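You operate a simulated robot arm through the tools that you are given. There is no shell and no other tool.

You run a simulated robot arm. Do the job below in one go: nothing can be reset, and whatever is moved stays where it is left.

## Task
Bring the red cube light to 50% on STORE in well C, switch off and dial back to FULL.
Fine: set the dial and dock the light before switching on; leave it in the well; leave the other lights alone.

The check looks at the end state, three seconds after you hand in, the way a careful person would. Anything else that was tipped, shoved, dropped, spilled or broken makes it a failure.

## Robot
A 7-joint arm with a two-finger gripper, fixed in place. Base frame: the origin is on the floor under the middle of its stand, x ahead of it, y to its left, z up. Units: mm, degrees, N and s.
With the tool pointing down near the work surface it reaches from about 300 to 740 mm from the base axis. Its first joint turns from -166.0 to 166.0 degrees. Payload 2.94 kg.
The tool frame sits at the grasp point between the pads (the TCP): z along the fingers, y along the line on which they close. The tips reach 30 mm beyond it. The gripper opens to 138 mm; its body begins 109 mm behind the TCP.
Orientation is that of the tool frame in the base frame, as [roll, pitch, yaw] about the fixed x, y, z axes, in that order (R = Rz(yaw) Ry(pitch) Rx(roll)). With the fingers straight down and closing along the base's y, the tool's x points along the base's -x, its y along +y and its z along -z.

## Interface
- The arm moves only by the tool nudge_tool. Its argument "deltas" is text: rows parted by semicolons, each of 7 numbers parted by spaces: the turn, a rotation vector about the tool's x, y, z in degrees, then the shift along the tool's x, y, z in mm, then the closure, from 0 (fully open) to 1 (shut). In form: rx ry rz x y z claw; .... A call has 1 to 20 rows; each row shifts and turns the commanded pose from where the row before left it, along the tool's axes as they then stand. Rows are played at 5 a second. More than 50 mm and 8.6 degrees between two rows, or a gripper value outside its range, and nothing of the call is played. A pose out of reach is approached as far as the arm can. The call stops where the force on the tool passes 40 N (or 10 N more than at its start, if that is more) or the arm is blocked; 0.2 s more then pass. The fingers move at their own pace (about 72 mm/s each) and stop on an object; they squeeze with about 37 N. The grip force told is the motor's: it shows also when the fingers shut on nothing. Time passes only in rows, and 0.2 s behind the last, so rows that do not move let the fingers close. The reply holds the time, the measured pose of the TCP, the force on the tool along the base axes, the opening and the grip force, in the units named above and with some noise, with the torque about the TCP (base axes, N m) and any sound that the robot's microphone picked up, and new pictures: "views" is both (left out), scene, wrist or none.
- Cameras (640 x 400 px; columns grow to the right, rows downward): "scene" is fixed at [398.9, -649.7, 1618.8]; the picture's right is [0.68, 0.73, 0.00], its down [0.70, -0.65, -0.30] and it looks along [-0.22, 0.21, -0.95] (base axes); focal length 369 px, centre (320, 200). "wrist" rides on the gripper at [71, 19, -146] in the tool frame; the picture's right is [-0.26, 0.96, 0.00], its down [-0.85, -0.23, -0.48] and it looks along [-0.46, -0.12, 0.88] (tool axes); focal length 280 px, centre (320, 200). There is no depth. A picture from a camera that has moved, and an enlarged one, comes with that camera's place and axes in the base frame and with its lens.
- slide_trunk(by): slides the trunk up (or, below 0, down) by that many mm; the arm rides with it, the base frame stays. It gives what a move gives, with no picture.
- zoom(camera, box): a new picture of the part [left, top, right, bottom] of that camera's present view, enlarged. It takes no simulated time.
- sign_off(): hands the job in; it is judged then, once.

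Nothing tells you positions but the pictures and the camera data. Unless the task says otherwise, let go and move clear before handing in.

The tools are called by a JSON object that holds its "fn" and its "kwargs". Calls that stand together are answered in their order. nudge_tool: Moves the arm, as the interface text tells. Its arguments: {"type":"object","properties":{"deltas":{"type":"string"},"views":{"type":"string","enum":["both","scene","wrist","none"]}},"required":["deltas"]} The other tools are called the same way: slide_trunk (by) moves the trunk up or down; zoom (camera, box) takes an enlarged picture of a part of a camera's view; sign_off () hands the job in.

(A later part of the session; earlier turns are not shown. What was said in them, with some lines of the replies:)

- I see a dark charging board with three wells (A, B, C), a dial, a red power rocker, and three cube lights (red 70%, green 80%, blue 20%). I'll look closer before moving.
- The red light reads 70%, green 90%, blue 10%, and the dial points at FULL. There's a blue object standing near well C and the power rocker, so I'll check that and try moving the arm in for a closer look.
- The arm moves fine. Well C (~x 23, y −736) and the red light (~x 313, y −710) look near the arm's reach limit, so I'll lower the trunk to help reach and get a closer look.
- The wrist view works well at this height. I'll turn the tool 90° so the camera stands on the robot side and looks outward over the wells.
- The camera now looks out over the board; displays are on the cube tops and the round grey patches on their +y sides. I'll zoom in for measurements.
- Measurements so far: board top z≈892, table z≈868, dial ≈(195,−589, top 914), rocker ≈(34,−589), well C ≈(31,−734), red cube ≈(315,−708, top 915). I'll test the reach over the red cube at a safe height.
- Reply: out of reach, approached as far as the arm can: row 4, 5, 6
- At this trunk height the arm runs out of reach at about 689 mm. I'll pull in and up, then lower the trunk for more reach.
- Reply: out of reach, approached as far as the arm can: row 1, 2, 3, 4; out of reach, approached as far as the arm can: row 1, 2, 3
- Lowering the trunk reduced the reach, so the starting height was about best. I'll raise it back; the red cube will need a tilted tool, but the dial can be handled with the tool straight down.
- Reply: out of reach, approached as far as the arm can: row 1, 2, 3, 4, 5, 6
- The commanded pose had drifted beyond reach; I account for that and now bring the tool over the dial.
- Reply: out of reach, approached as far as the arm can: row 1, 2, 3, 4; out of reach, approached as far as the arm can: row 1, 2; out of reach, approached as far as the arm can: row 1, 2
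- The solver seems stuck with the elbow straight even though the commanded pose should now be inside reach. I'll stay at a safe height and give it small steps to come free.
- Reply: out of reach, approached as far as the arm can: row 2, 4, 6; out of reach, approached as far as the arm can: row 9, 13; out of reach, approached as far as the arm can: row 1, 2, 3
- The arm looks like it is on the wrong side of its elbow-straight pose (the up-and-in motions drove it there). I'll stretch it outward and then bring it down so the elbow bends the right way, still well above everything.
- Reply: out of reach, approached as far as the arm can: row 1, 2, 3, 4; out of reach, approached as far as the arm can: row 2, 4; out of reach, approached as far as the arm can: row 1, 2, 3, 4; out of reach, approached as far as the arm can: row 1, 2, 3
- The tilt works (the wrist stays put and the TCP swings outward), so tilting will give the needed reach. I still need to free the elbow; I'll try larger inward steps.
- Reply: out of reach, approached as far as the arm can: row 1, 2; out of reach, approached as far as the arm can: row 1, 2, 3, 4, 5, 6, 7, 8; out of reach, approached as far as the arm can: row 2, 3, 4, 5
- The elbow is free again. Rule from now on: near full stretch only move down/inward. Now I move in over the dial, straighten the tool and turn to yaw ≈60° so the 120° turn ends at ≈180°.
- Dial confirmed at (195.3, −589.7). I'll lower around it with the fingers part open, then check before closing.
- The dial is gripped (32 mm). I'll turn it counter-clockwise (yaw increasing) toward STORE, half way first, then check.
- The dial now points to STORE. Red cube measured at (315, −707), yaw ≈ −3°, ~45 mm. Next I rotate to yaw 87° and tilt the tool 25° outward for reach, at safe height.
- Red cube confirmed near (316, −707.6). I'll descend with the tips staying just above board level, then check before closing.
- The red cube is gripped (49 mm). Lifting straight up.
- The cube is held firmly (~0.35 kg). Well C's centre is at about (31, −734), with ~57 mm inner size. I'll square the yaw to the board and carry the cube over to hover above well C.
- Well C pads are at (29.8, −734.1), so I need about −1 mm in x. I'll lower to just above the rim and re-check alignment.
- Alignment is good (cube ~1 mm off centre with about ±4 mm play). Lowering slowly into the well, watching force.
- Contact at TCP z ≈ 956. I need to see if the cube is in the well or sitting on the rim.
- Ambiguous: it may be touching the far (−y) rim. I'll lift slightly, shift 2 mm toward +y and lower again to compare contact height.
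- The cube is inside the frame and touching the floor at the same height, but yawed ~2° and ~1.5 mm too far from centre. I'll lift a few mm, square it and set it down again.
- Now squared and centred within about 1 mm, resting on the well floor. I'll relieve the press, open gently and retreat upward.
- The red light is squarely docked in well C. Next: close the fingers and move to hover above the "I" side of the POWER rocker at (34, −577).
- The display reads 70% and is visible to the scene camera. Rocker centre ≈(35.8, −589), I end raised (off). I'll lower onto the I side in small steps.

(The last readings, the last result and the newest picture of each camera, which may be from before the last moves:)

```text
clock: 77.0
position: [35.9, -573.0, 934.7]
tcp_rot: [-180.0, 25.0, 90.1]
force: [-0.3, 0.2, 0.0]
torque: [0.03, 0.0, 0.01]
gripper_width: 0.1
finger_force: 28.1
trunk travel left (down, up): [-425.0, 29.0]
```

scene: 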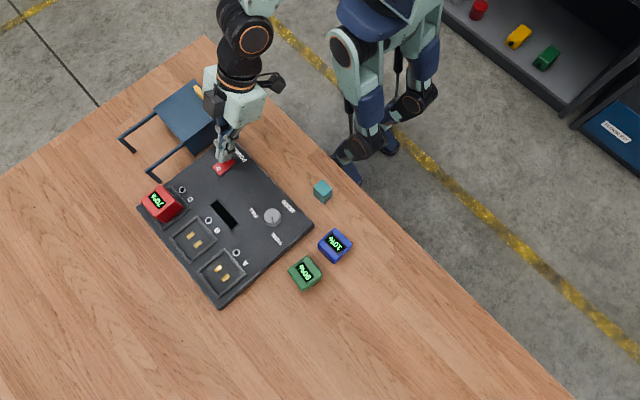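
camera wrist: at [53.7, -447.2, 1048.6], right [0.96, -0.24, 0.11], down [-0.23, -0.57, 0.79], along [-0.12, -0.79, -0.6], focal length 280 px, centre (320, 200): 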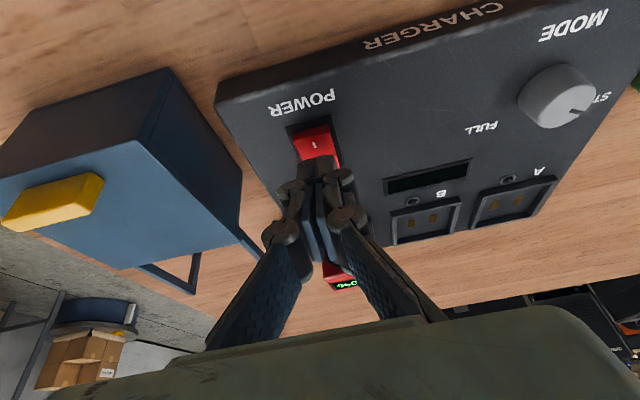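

{"fn": "nudge_tool", "kwargs": {"deltas": "0 0 0 0.85 0 1.81 1; 0 0 0 0 0 0 1", "views": "none"}}

{"fn": "nudge_tool", "kwargs": {"deltas": "0 0 0 0.85 0 1.81 1; 0 0 0 0 0 0 1", "views": "scene"}}

```text
clock: 77.6
position: [35.3, -573.2, 931.4]
tcp_rot: [-180.0, 25.0, 90.1]
force: [-0.1, -0.1, -0.1]
torque: [0.03, 0.0, -0.02]
gripper_width: 0.0
finger_force: 28.1
trunk travel left (down, up): [-425.0, 29.0]
```

```text
clock: 78.2
position: [34.9, -573.6, 929.9]
tcp_rot: [-180.0, 24.9, 89.9]
force: [-1.1, 0.2, 1.3]
torque: [0.02, -0.01, 0.0]
gripper_width: 5.9
finger_force: 28.0
trunk travel left (down, up): [-425.0, 29.0]
```

scene: 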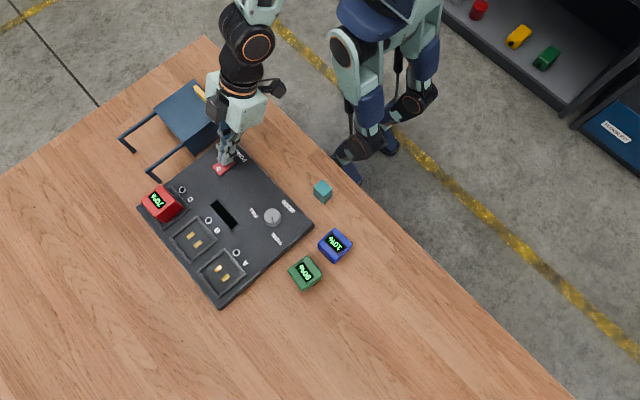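

{"fn": "zoom", "kwargs": {"camera": "scene", "box": [180, 120, 260, 190]}}

{"fn": "zoom", "kwargs": {"camera": "wrist", "box": [250, 90, 390, 230]}}

```text
5.71 times, centred on (220, 155) of scene
camera zoom: at [398.9, -649.7, 1618.8], right [0.68, 0.73, 0.0], down [0.7, -0.65, -0.3], along [-0.22, 0.21, -0.95], focal length 2106 px, centre (891, 457)
```

zoom: 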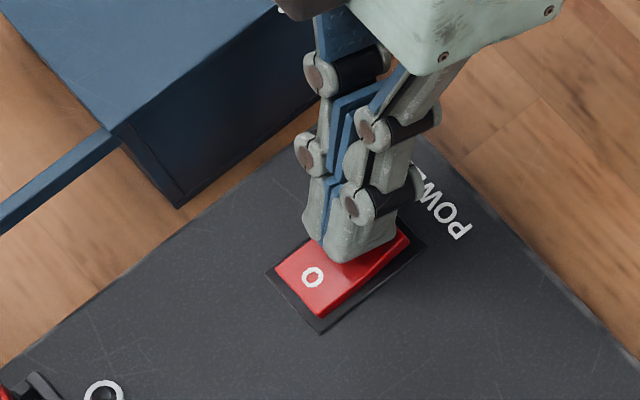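

```text
2.86 times, centred on (320, 160) of wrist
camera zoom: at [53.6, -447.3, 1032.9], right [0.96, -0.24, 0.11], down [-0.23, -0.57, 0.79], along [-0.12, -0.79, -0.6], focal length 801 px, centre (320, 314)
```

zoom: 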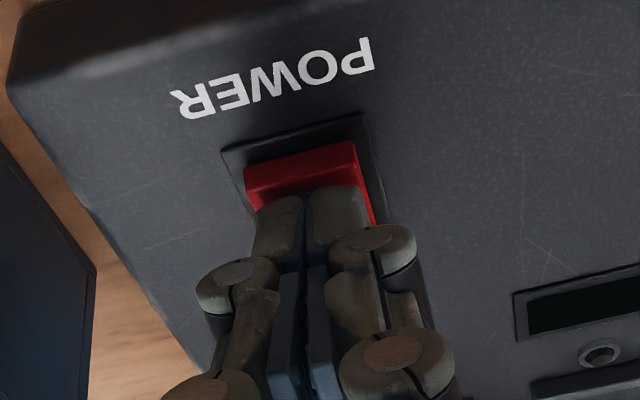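

{"fn": "nudge_tool", "kwargs": {"deltas": "0 0 0 0.85 0 1.81 1; 0 0 0 0 0 0 1", "views": "none"}}

{"fn": "nudge_tool", "kwargs": {"deltas": "0 0 0 0.85 0 1.81 1; 0 0 0 0 0 0 1", "views": "scene"}}

{"fn": "zoom", "kwargs": {"camera": "scene", "box": [180, 120, 260, 190]}}

```text
clock: 78.8
position: [34.3, -572.3, 927.7]
tcp_rot: [-179.9, 25.0, 90.0]
force: [-0.2, 0.1, -0.2]
torque: [0.02, -0.02, 0.03]
gripper_width: 0.0
finger_force: 28.3
trunk travel left (down, up): [-425.0, 29.0]
```

```text
clock: 79.4
position: [35.5, -572.7, 926.8]
tcp_rot: [180.0, 25.0, 90.0]
force: [0.3, 0.9, 1.6]
torque: [0.01, -0.03, -0.01]
gripper_width: 5.9
finger_force: 28.7
trunk travel left (down, up): [-425.0, 29.0]
```

scene: 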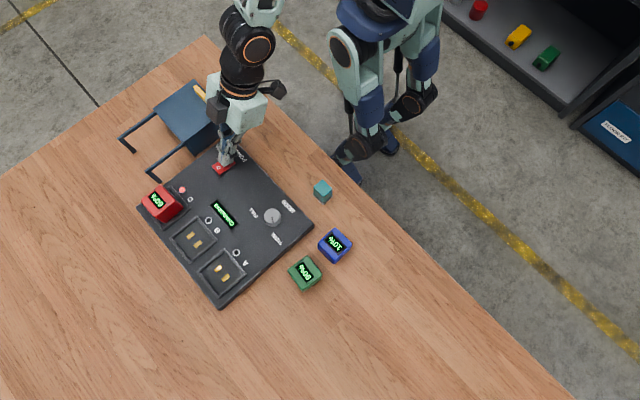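

```text
5.71 times, centred on (220, 155) of scene
camera zoom: at [398.9, -649.7, 1618.8], right [0.68, 0.73, 0.0], down [0.7, -0.65, -0.3], along [-0.22, 0.21, -0.95], focal length 2106 px, centre (891, 457)
```

zoom: 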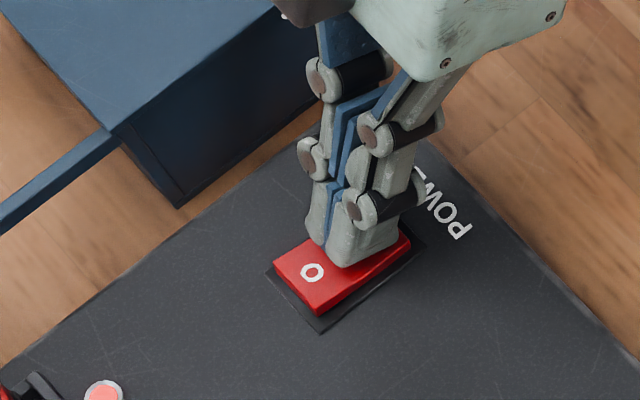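

It is on: the display lit up, the well C lamp is red, and the light reads changing. Let me read the values right away.

{"fn": "zoom", "kwargs": {"camera": "scene", "box": [135, 165, 255, 240]}}

```text
5.33 times, centred on (195, 202) of scene
camera zoom: at [398.9, -649.7, 1618.8], right [0.68, 0.73, 0.0], down [0.7, -0.65, -0.3], along [-0.22, 0.21, -0.95], focal length 1966 px, centre (987, 187)
```

zoom: 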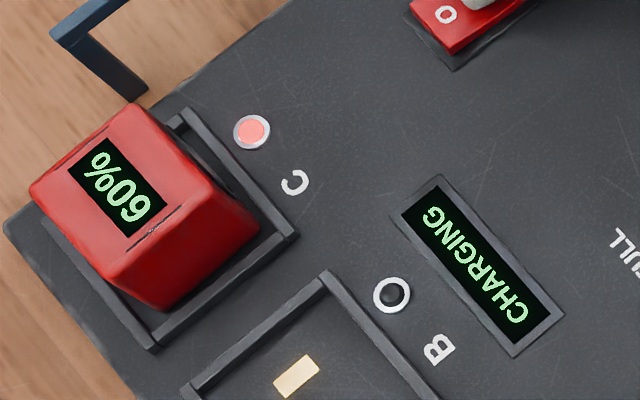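

It dropped 70→60% already, so it is quick. I'll hover over the O side right away and look.

{"fn": "nudge_tool", "kwargs": {"deltas": "0 0 0 -5.5 0 -11.8 1; 0 0 0 -13.3 0 6.2 1; 0 0 0 -13.3 0 6.2 1", "views": "scene"}}

{"fn": "zoom", "kwargs": {"camera": "scene", "box": [135, 135, 255, 240]}}

```text
clock: 80.2
position: [35.8, -603.0, 939.1]
tcp_rot: [-180.0, 25.0, 90.0]
force: [-0.6, -0.4, 0.5]
torque: [-0.03, 0.01, -0.02]
gripper_width: 0.0
finger_force: 28.5
trunk travel left (down, up): [-425.0, 29.0]
```

scene: 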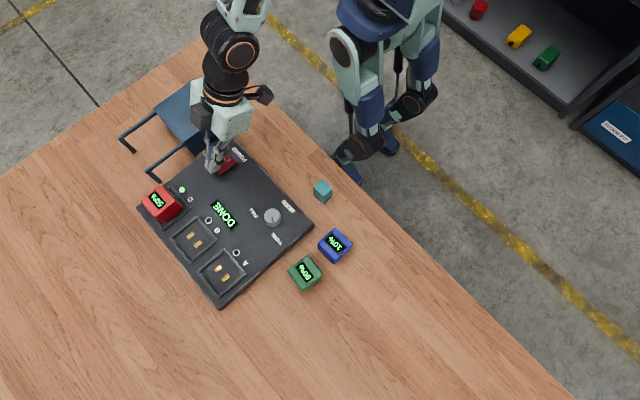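

```text
3.81 times, centred on (195, 188) of scene
camera zoom: at [398.9, -649.7, 1618.8], right [0.68, 0.73, 0.0], down [0.7, -0.65, -0.3], along [-0.22, 0.21, -0.95], focal length 1404 px, centre (796, 248)
```

zoom: 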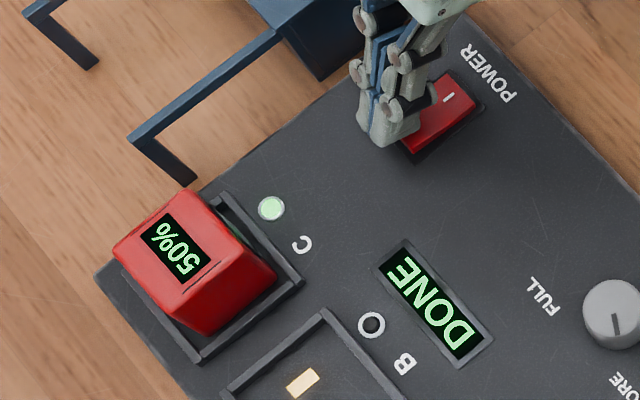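

DONE at 50%, lamp green. Now press the O side to switch off.

{"fn": "nudge_tool", "kwargs": {"deltas": "0 0 0 1.27 0 2.72 1; 0 0 0 1.27 0 2.72 1; 0 0 0 0.85 0 1.81 1; 0 0 0 0.85 0 1.81 1; 0 0 0 0.85 0 1.81 1", "views": "scene"}}

{"fn": "zoom", "kwargs": {"camera": "scene", "box": [135, 135, 255, 240]}}

```text
clock: 81.4
position: [34.8, -603.1, 926.6]
tcp_rot: [-180.0, 25.0, 90.0]
force: [0.5, 0.5, 1.1]
torque: [0.0, -0.02, -0.01]
gripper_width: 6.0
finger_force: 28.5
trunk travel left (down, up): [-425.0, 29.0]
```

scene: 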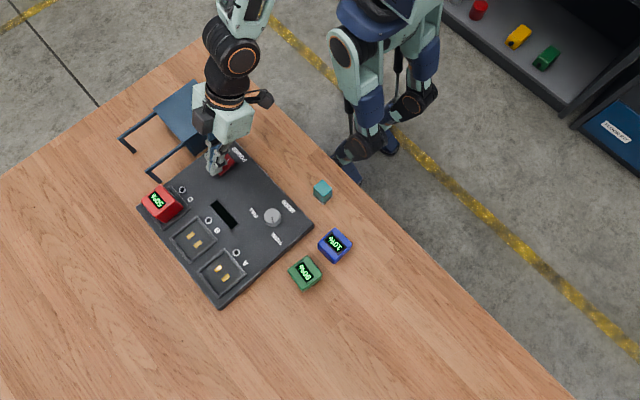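

```text
3.81 times, centred on (195, 188) of scene
camera zoom: at [398.9, -649.7, 1618.8], right [0.68, 0.73, 0.0], down [0.7, -0.65, -0.3], along [-0.22, 0.21, -0.95], focal length 1404 px, centre (796, 248)
```

zoom: 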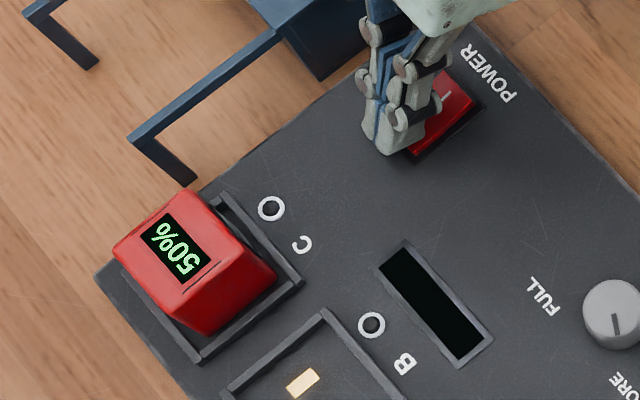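

Switched off: display and lamp dark, the light reads 50%. I'll lift, straighten the tool and go back to the dial.

{"fn": "nudge_tool", "kwargs": {"deltas": "0 0 0 -6.3 0 -13.6 1; 0 0 0 -8.45 0 -18.1 1; 0 0 0 -8.45 0 -18.1 1; 0 0 0 -6.3 0 -13.6 1; 0 6.25 0 0 0 0 1; 0 6.25 0 0 0 0 1; 0 6.25 0 0 0 0 1; 0 6.25 0 0 0 0 1; 0 0 0 0 0 0 1", "views": "both"}}

```text
clock: 83.4
position: [34.4, -603.5, 996.7]
tcp_rot: [180.0, 0.0, 90.0]
force: [0.1, 0.1, -0.4]
torque: [0.03, 0.02, 0.01]
gripper_width: 0.0
finger_force: 28.3
trunk travel left (down, up): [-425.0, 29.0]
camera wrist: at [53.4, -532.3, 1143.4], right [0.96, -0.26, 0.0], down [-0.23, -0.85, 0.48], along [-0.13, -0.46, -0.88], focal length 280 px, centre (320, 200)
```

scene: 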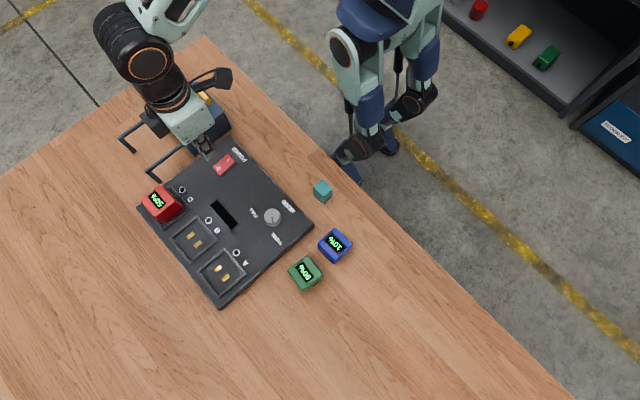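
wrist: 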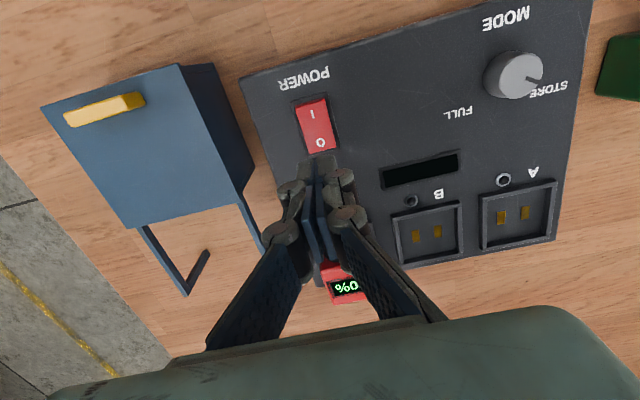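

{"fn": "nudge_tool", "kwargs": {"deltas": "0 0 0 3.4 40.2 -0.9 1; 0 0 0 3.4 40.2 -0.9 0.8; 0 0 0 3.4 40.2 -0.9 0.6; 0 0 0 3.3 40.2 -0.8 0.5; 0 0 -7.5 0 0 0 0.5; 0 0 -7.5 0 0 0 0.5; 0 0 -7.5 0 0 0 0.5; 0 0 -7.5 0 0 0 0.5; 0 0 -7.5 0 0 0 0.5; 0 0 -7.5 0 0 0 0.5; 0 0 -7.5 0 0 0 0.5; 0 0 -7.5 0 0 0 0.5; 0 0 -7.5 0 0 0 0.5; 0 0 -7.5 0 0 0 0.5; 0 0 -7.5 0 0 0 0.5; 0 0 -7.5 0 0 0 0.5; 0 0 0 0 0 0 0.5", "views": "both"}}

{"fn": "zoom", "kwargs": {"camera": "wrist", "box": [260, 80, 390, 200]}}

```text
clock: 87.0
position: [196.1, -589.5, 1001.1]
tcp_rot: [-180.0, 0.0, -179.9]
force: [-1.0, -1.2, -0.9]
torque: [-0.02, -0.03, 0.01]
gripper_width: 69.2
finger_force: 0.1
trunk travel left (down, up): [-425.0, 29.0]
camera wrist: at [124.0, -570.4, 1146.5], right [0.26, 0.97, 0.0], down [0.85, -0.23, 0.48], along [0.46, -0.12, -0.88], focal length 280 px, centre (320, 200)
```

scene: 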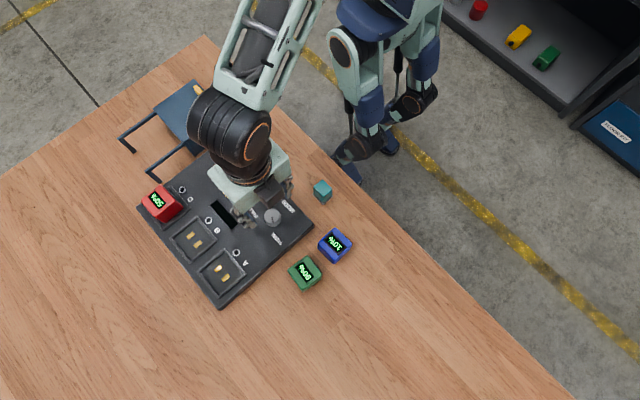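
wrist: 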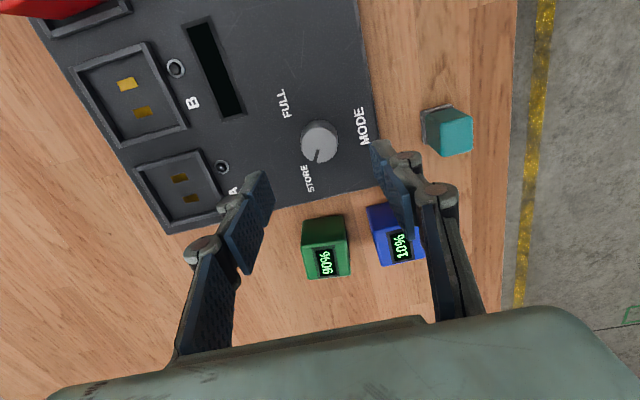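

```text
3.33 times, centred on (325, 140) of wrist
camera zoom: at [124.0, -570.4, 1146.5], right [0.26, 0.97, 0.0], down [0.85, -0.23, 0.48], along [0.46, -0.12, -0.88], focal length 935 px, centre (303, 400)
```

zoom: 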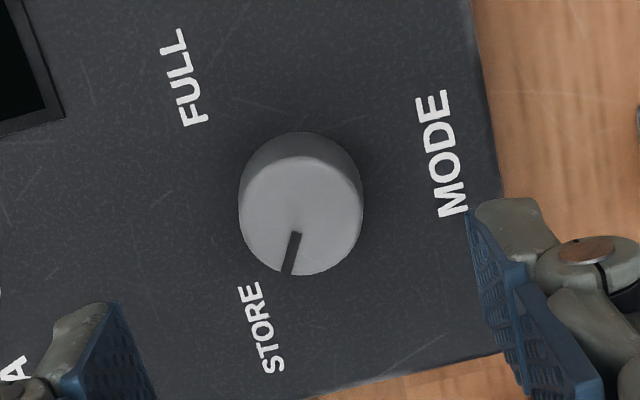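

Over the dial at yaw 180°. Lower, grip, and turn 120° back (clockwise) to FULL.

{"fn": "nudge_tool", "kwargs": {"deltas": "0 0 0 0.5 -0.3 18 0.5; 0 0 0 0 0 18 0.5; 0 0 0 0 0 18 0.5; 0 0 0 0 0 18 0.5; 0 0 0 0 0 0 0.7; 0 0 0 0 0 0 0.9; 0 0 0 0 0 0 1; 0 0 0 0 0 0 1", "views": "wrist"}}

```text
clock: 88.8
position: [195.4, -589.5, 928.6]
tcp_rot: [-179.9, 0.0, 180.0]
force: [0.9, -4.4, 0.3]
torque: [-0.2, 0.02, -0.02]
gripper_width: 32.3
finger_force: 45.2
trunk travel left (down, up): [-425.0, 29.0]
camera wrist: at [123.5, -570.6, 1074.2], right [0.26, 0.96, 0.0], down [0.85, -0.23, 0.48], along [0.46, -0.13, -0.88], focal length 280 px, centre (320, 200)
```

wrist: 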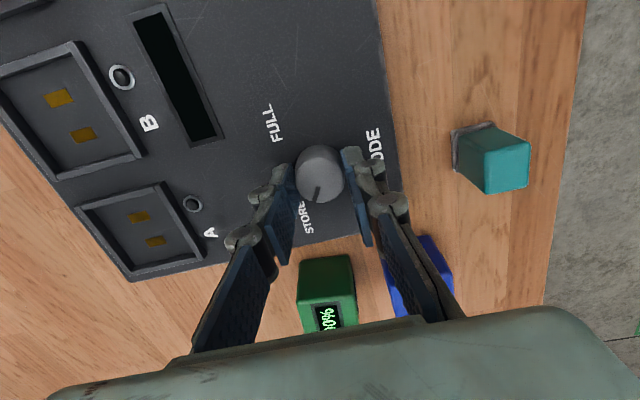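

{"fn": "nudge_tool", "kwargs": {"deltas": "0 0 7.5 0 0 0 1; 0 0 7.5 0 0 0 1; 0 0 7.5 0 0 0 1; 0 0 7.5 0 0 0 1; 0 0 7.5 0 0 0 1; 0 0 7.5 0 0 0 1; 0 0 7.5 0 0 0 1; 0 0 7.5 0 0 0 1; 0 0 7.5 0 0 0 1; 0 0 7.5 0 0 0 1; 0 0 7.5 0 0 0 1; 0 0 7.5 0 0 0 1; 0 0 7.5 0 0 0 1; 0 0 7.5 0 0 0 1; 0 0 7.5 0 0 0 1; 0 0 7.5 0 0 0 1; 0 0 0 0 0 0 1", "views": "wrist"}}

{"fn": "zoom", "kwargs": {"camera": "wrist", "box": [240, 90, 400, 250]}}

```text
clock: 92.4
position: [194.5, -589.8, 928.8]
tcp_rot: [180.0, 0.0, 59.8]
force: [-2.7, -5.8, -0.8]
torque: [0.17, 0.05, 0.81]
gripper_width: 32.1
finger_force: 44.8
trunk travel left (down, up): [-425.0, 29.0]
camera wrist: at [246.4, -538.4, 1074.4], right [0.7, -0.71, 0.0], down [-0.62, -0.62, 0.48], along [-0.34, -0.33, -0.88], focal length 280 px, centre (320, 200)
```

wrist: 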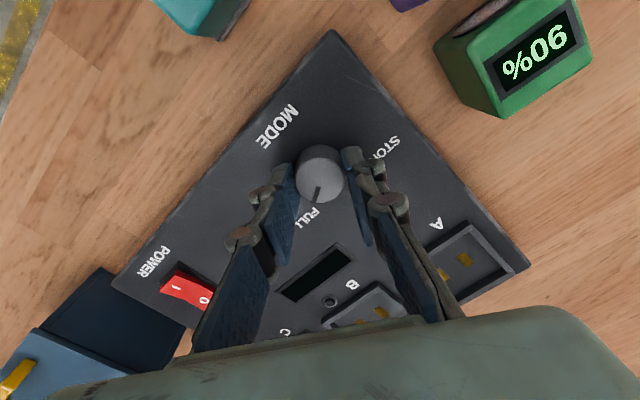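

```text
2.50 times, centred on (320, 170) of wrist
camera zoom: at [246.4, -538.4, 1074.4], right [0.7, -0.71, 0.0], down [-0.62, -0.62, 0.48], along [-0.34, -0.33, -0.88], focal length 701 px, centre (320, 275)
```

zoom: 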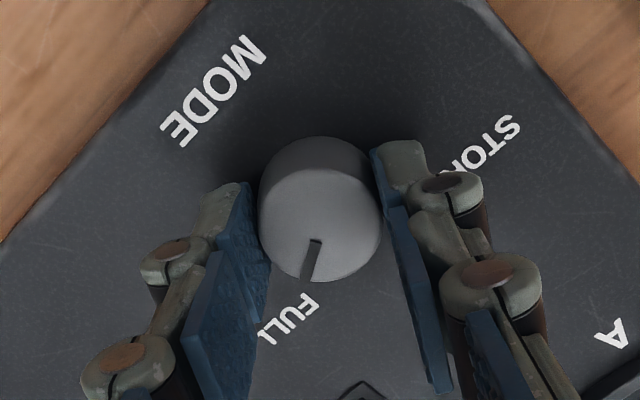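

The pointer is back on FULL with torque against the end stop. Release, lift, and check.

{"fn": "nudge_tool", "kwargs": {"deltas": "0 0 0 0 0 0 0.8; 0 0 0 0 0 0 0.6; 0 0 0 0 0 0 0.5; 0 0 0 0 0 0 0.5; 0 0 0 0 0 -20 0.5; 0 0 0 0 0 -20 0.5; 0 0 0 0 0 -20 0.5; 0 0 0 0 0 -20 0.5; 0 0 0 0 0 0 0.5", "views": "both"}}

{"fn": "zoom", "kwargs": {"camera": "wrist", "box": [265, 80, 385, 200]}}

```text
clock: 94.4
position: [195.7, -589.5, 1009.6]
tcp_rot: [180.0, -0.1, 60.0]
force: [0.2, -0.1, 0.0]
torque: [0.01, 0.0, -0.01]
gripper_width: 69.0
finger_force: 0.2
trunk travel left (down, up): [-425.0, 29.0]
camera wrist: at [246.5, -537.6, 1155.4], right [0.7, -0.71, 0.0], down [-0.62, -0.62, 0.48], along [-0.34, -0.34, -0.88], focal length 280 px, centre (320, 200)
```

scene: 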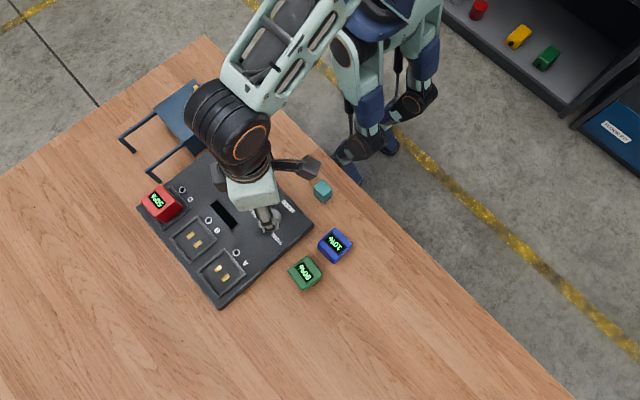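
wrist: 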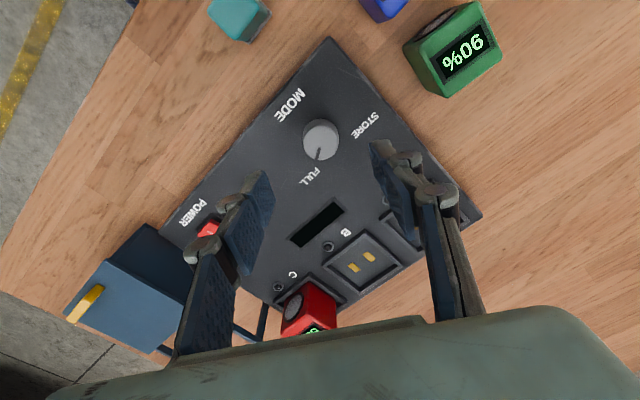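

```text
3.33 times, centred on (325, 140) of wrist
camera zoom: at [246.5, -537.6, 1155.4], right [0.7, -0.71, 0.0], down [-0.62, -0.62, 0.48], along [-0.34, -0.34, -0.88], focal length 935 px, centre (303, 400)
```

zoom: 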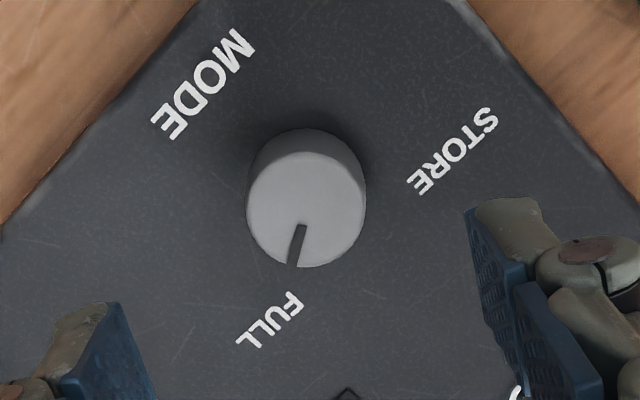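

The dial is on FULL. I'll move the arm clear and do a final look.

{"fn": "nudge_tool", "kwargs": {"deltas": "0 0 0 10 -3.5 -35 0.5; 0 0 0 28.6 -10.5 -28 0.5; 0 0 0 28.6 -10.5 -28 0.5; 0 0 0 28.6 -10.5 -28 0.5; 0 0 0 28.6 -10.5 -21 0.5; 0 0 0 0 0 0 0.5; 0 0 0 0 0 0 0.5", "views": "both"}}

{"fn": "zoom", "kwargs": {"camera": "scene", "box": [120, 130, 260, 240]}}

{"fn": "zoom", "kwargs": {"camera": "scene", "box": [230, 170, 370, 290]}}

```text
clock: 96.0
position: [217.6, -459.4, 1149.4]
tcp_rot: [-179.9, 0.0, 60.0]
force: [0.9, 0.6, 0.0]
torque: [0.02, 0.0, -0.03]
gripper_width: 69.0
finger_force: 0.1
trunk travel left (down, up): [-425.0, 29.0]
camera wrist: at [269.7, -407.4, 1295.7], right [0.7, -0.71, 0.0], down [-0.62, -0.62, 0.48], along [-0.34, -0.34, -0.88], focal length 280 px, centre (320, 200)
```

scene: 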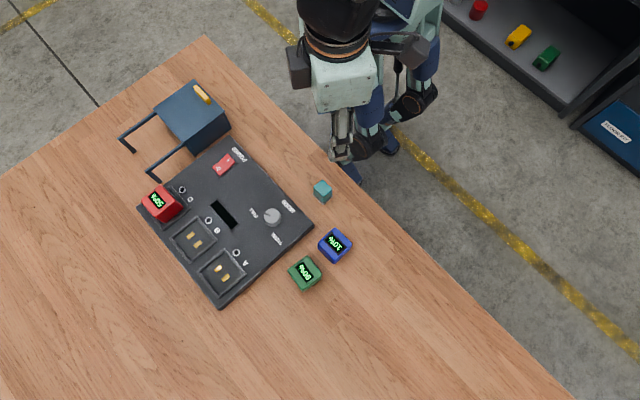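
wrist: 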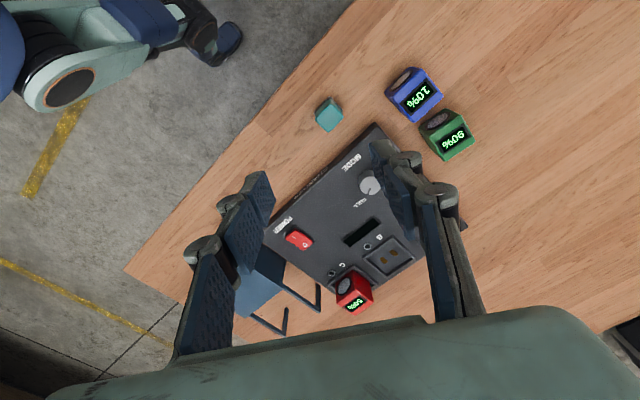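

```text
3.64 times, centred on (190, 185) of scene
camera zoom: at [398.9, -649.7, 1618.8], right [0.68, 0.73, 0.0], down [0.7, -0.65, -0.3], along [-0.22, 0.21, -0.95], focal length 1340 px, centre (793, 254)
```

zoom: 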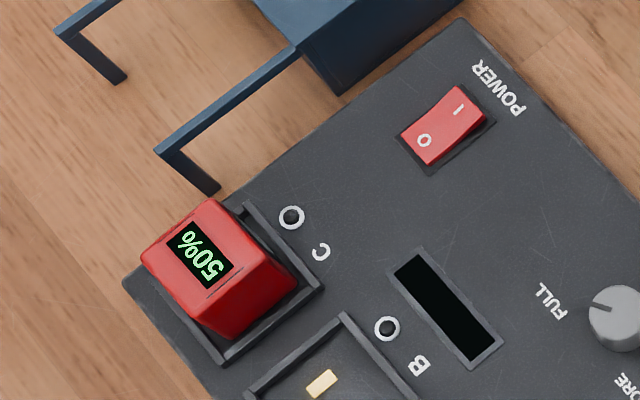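

```text
3.33 times, centred on (300, 230) of scene
camera zoom: at [398.9, -649.7, 1618.8], right [0.68, 0.73, 0.0], down [0.7, -0.65, -0.3], along [-0.22, 0.21, -0.95], focal length 1228 px, centre (387, 100)
```

zoom: 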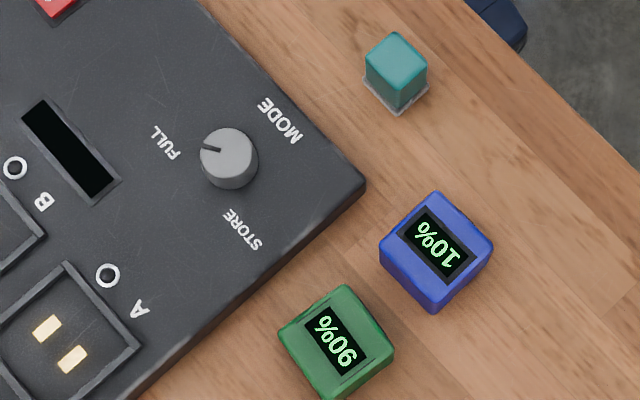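

The red light reads 50% in well C. The charger is off (O side pressed, display and lamps dark) and the dial points at FULL. The green (90%) and blue (10%) lights haven't moved, and the arm is clear. Handing in.

{"fn": "sign_off", "kwargs": {}}

```text
The job is handed in.
```

The job is done and handed in. The red light reads 50% and sits in well C, the charger is switched off, and the dial is back on FULL.

- **Order:** I set the dial to STORE and docked the light before switching on. I switched off once the charger showed DONE at 50%.
- **Other lights:** I didn't touch the green (90%) or blue (10%) lights, and their readings haven't changed.
- **Arm:** It has let go and is clear of the table. I saw nothing else tipped or shifted in the last pictures.
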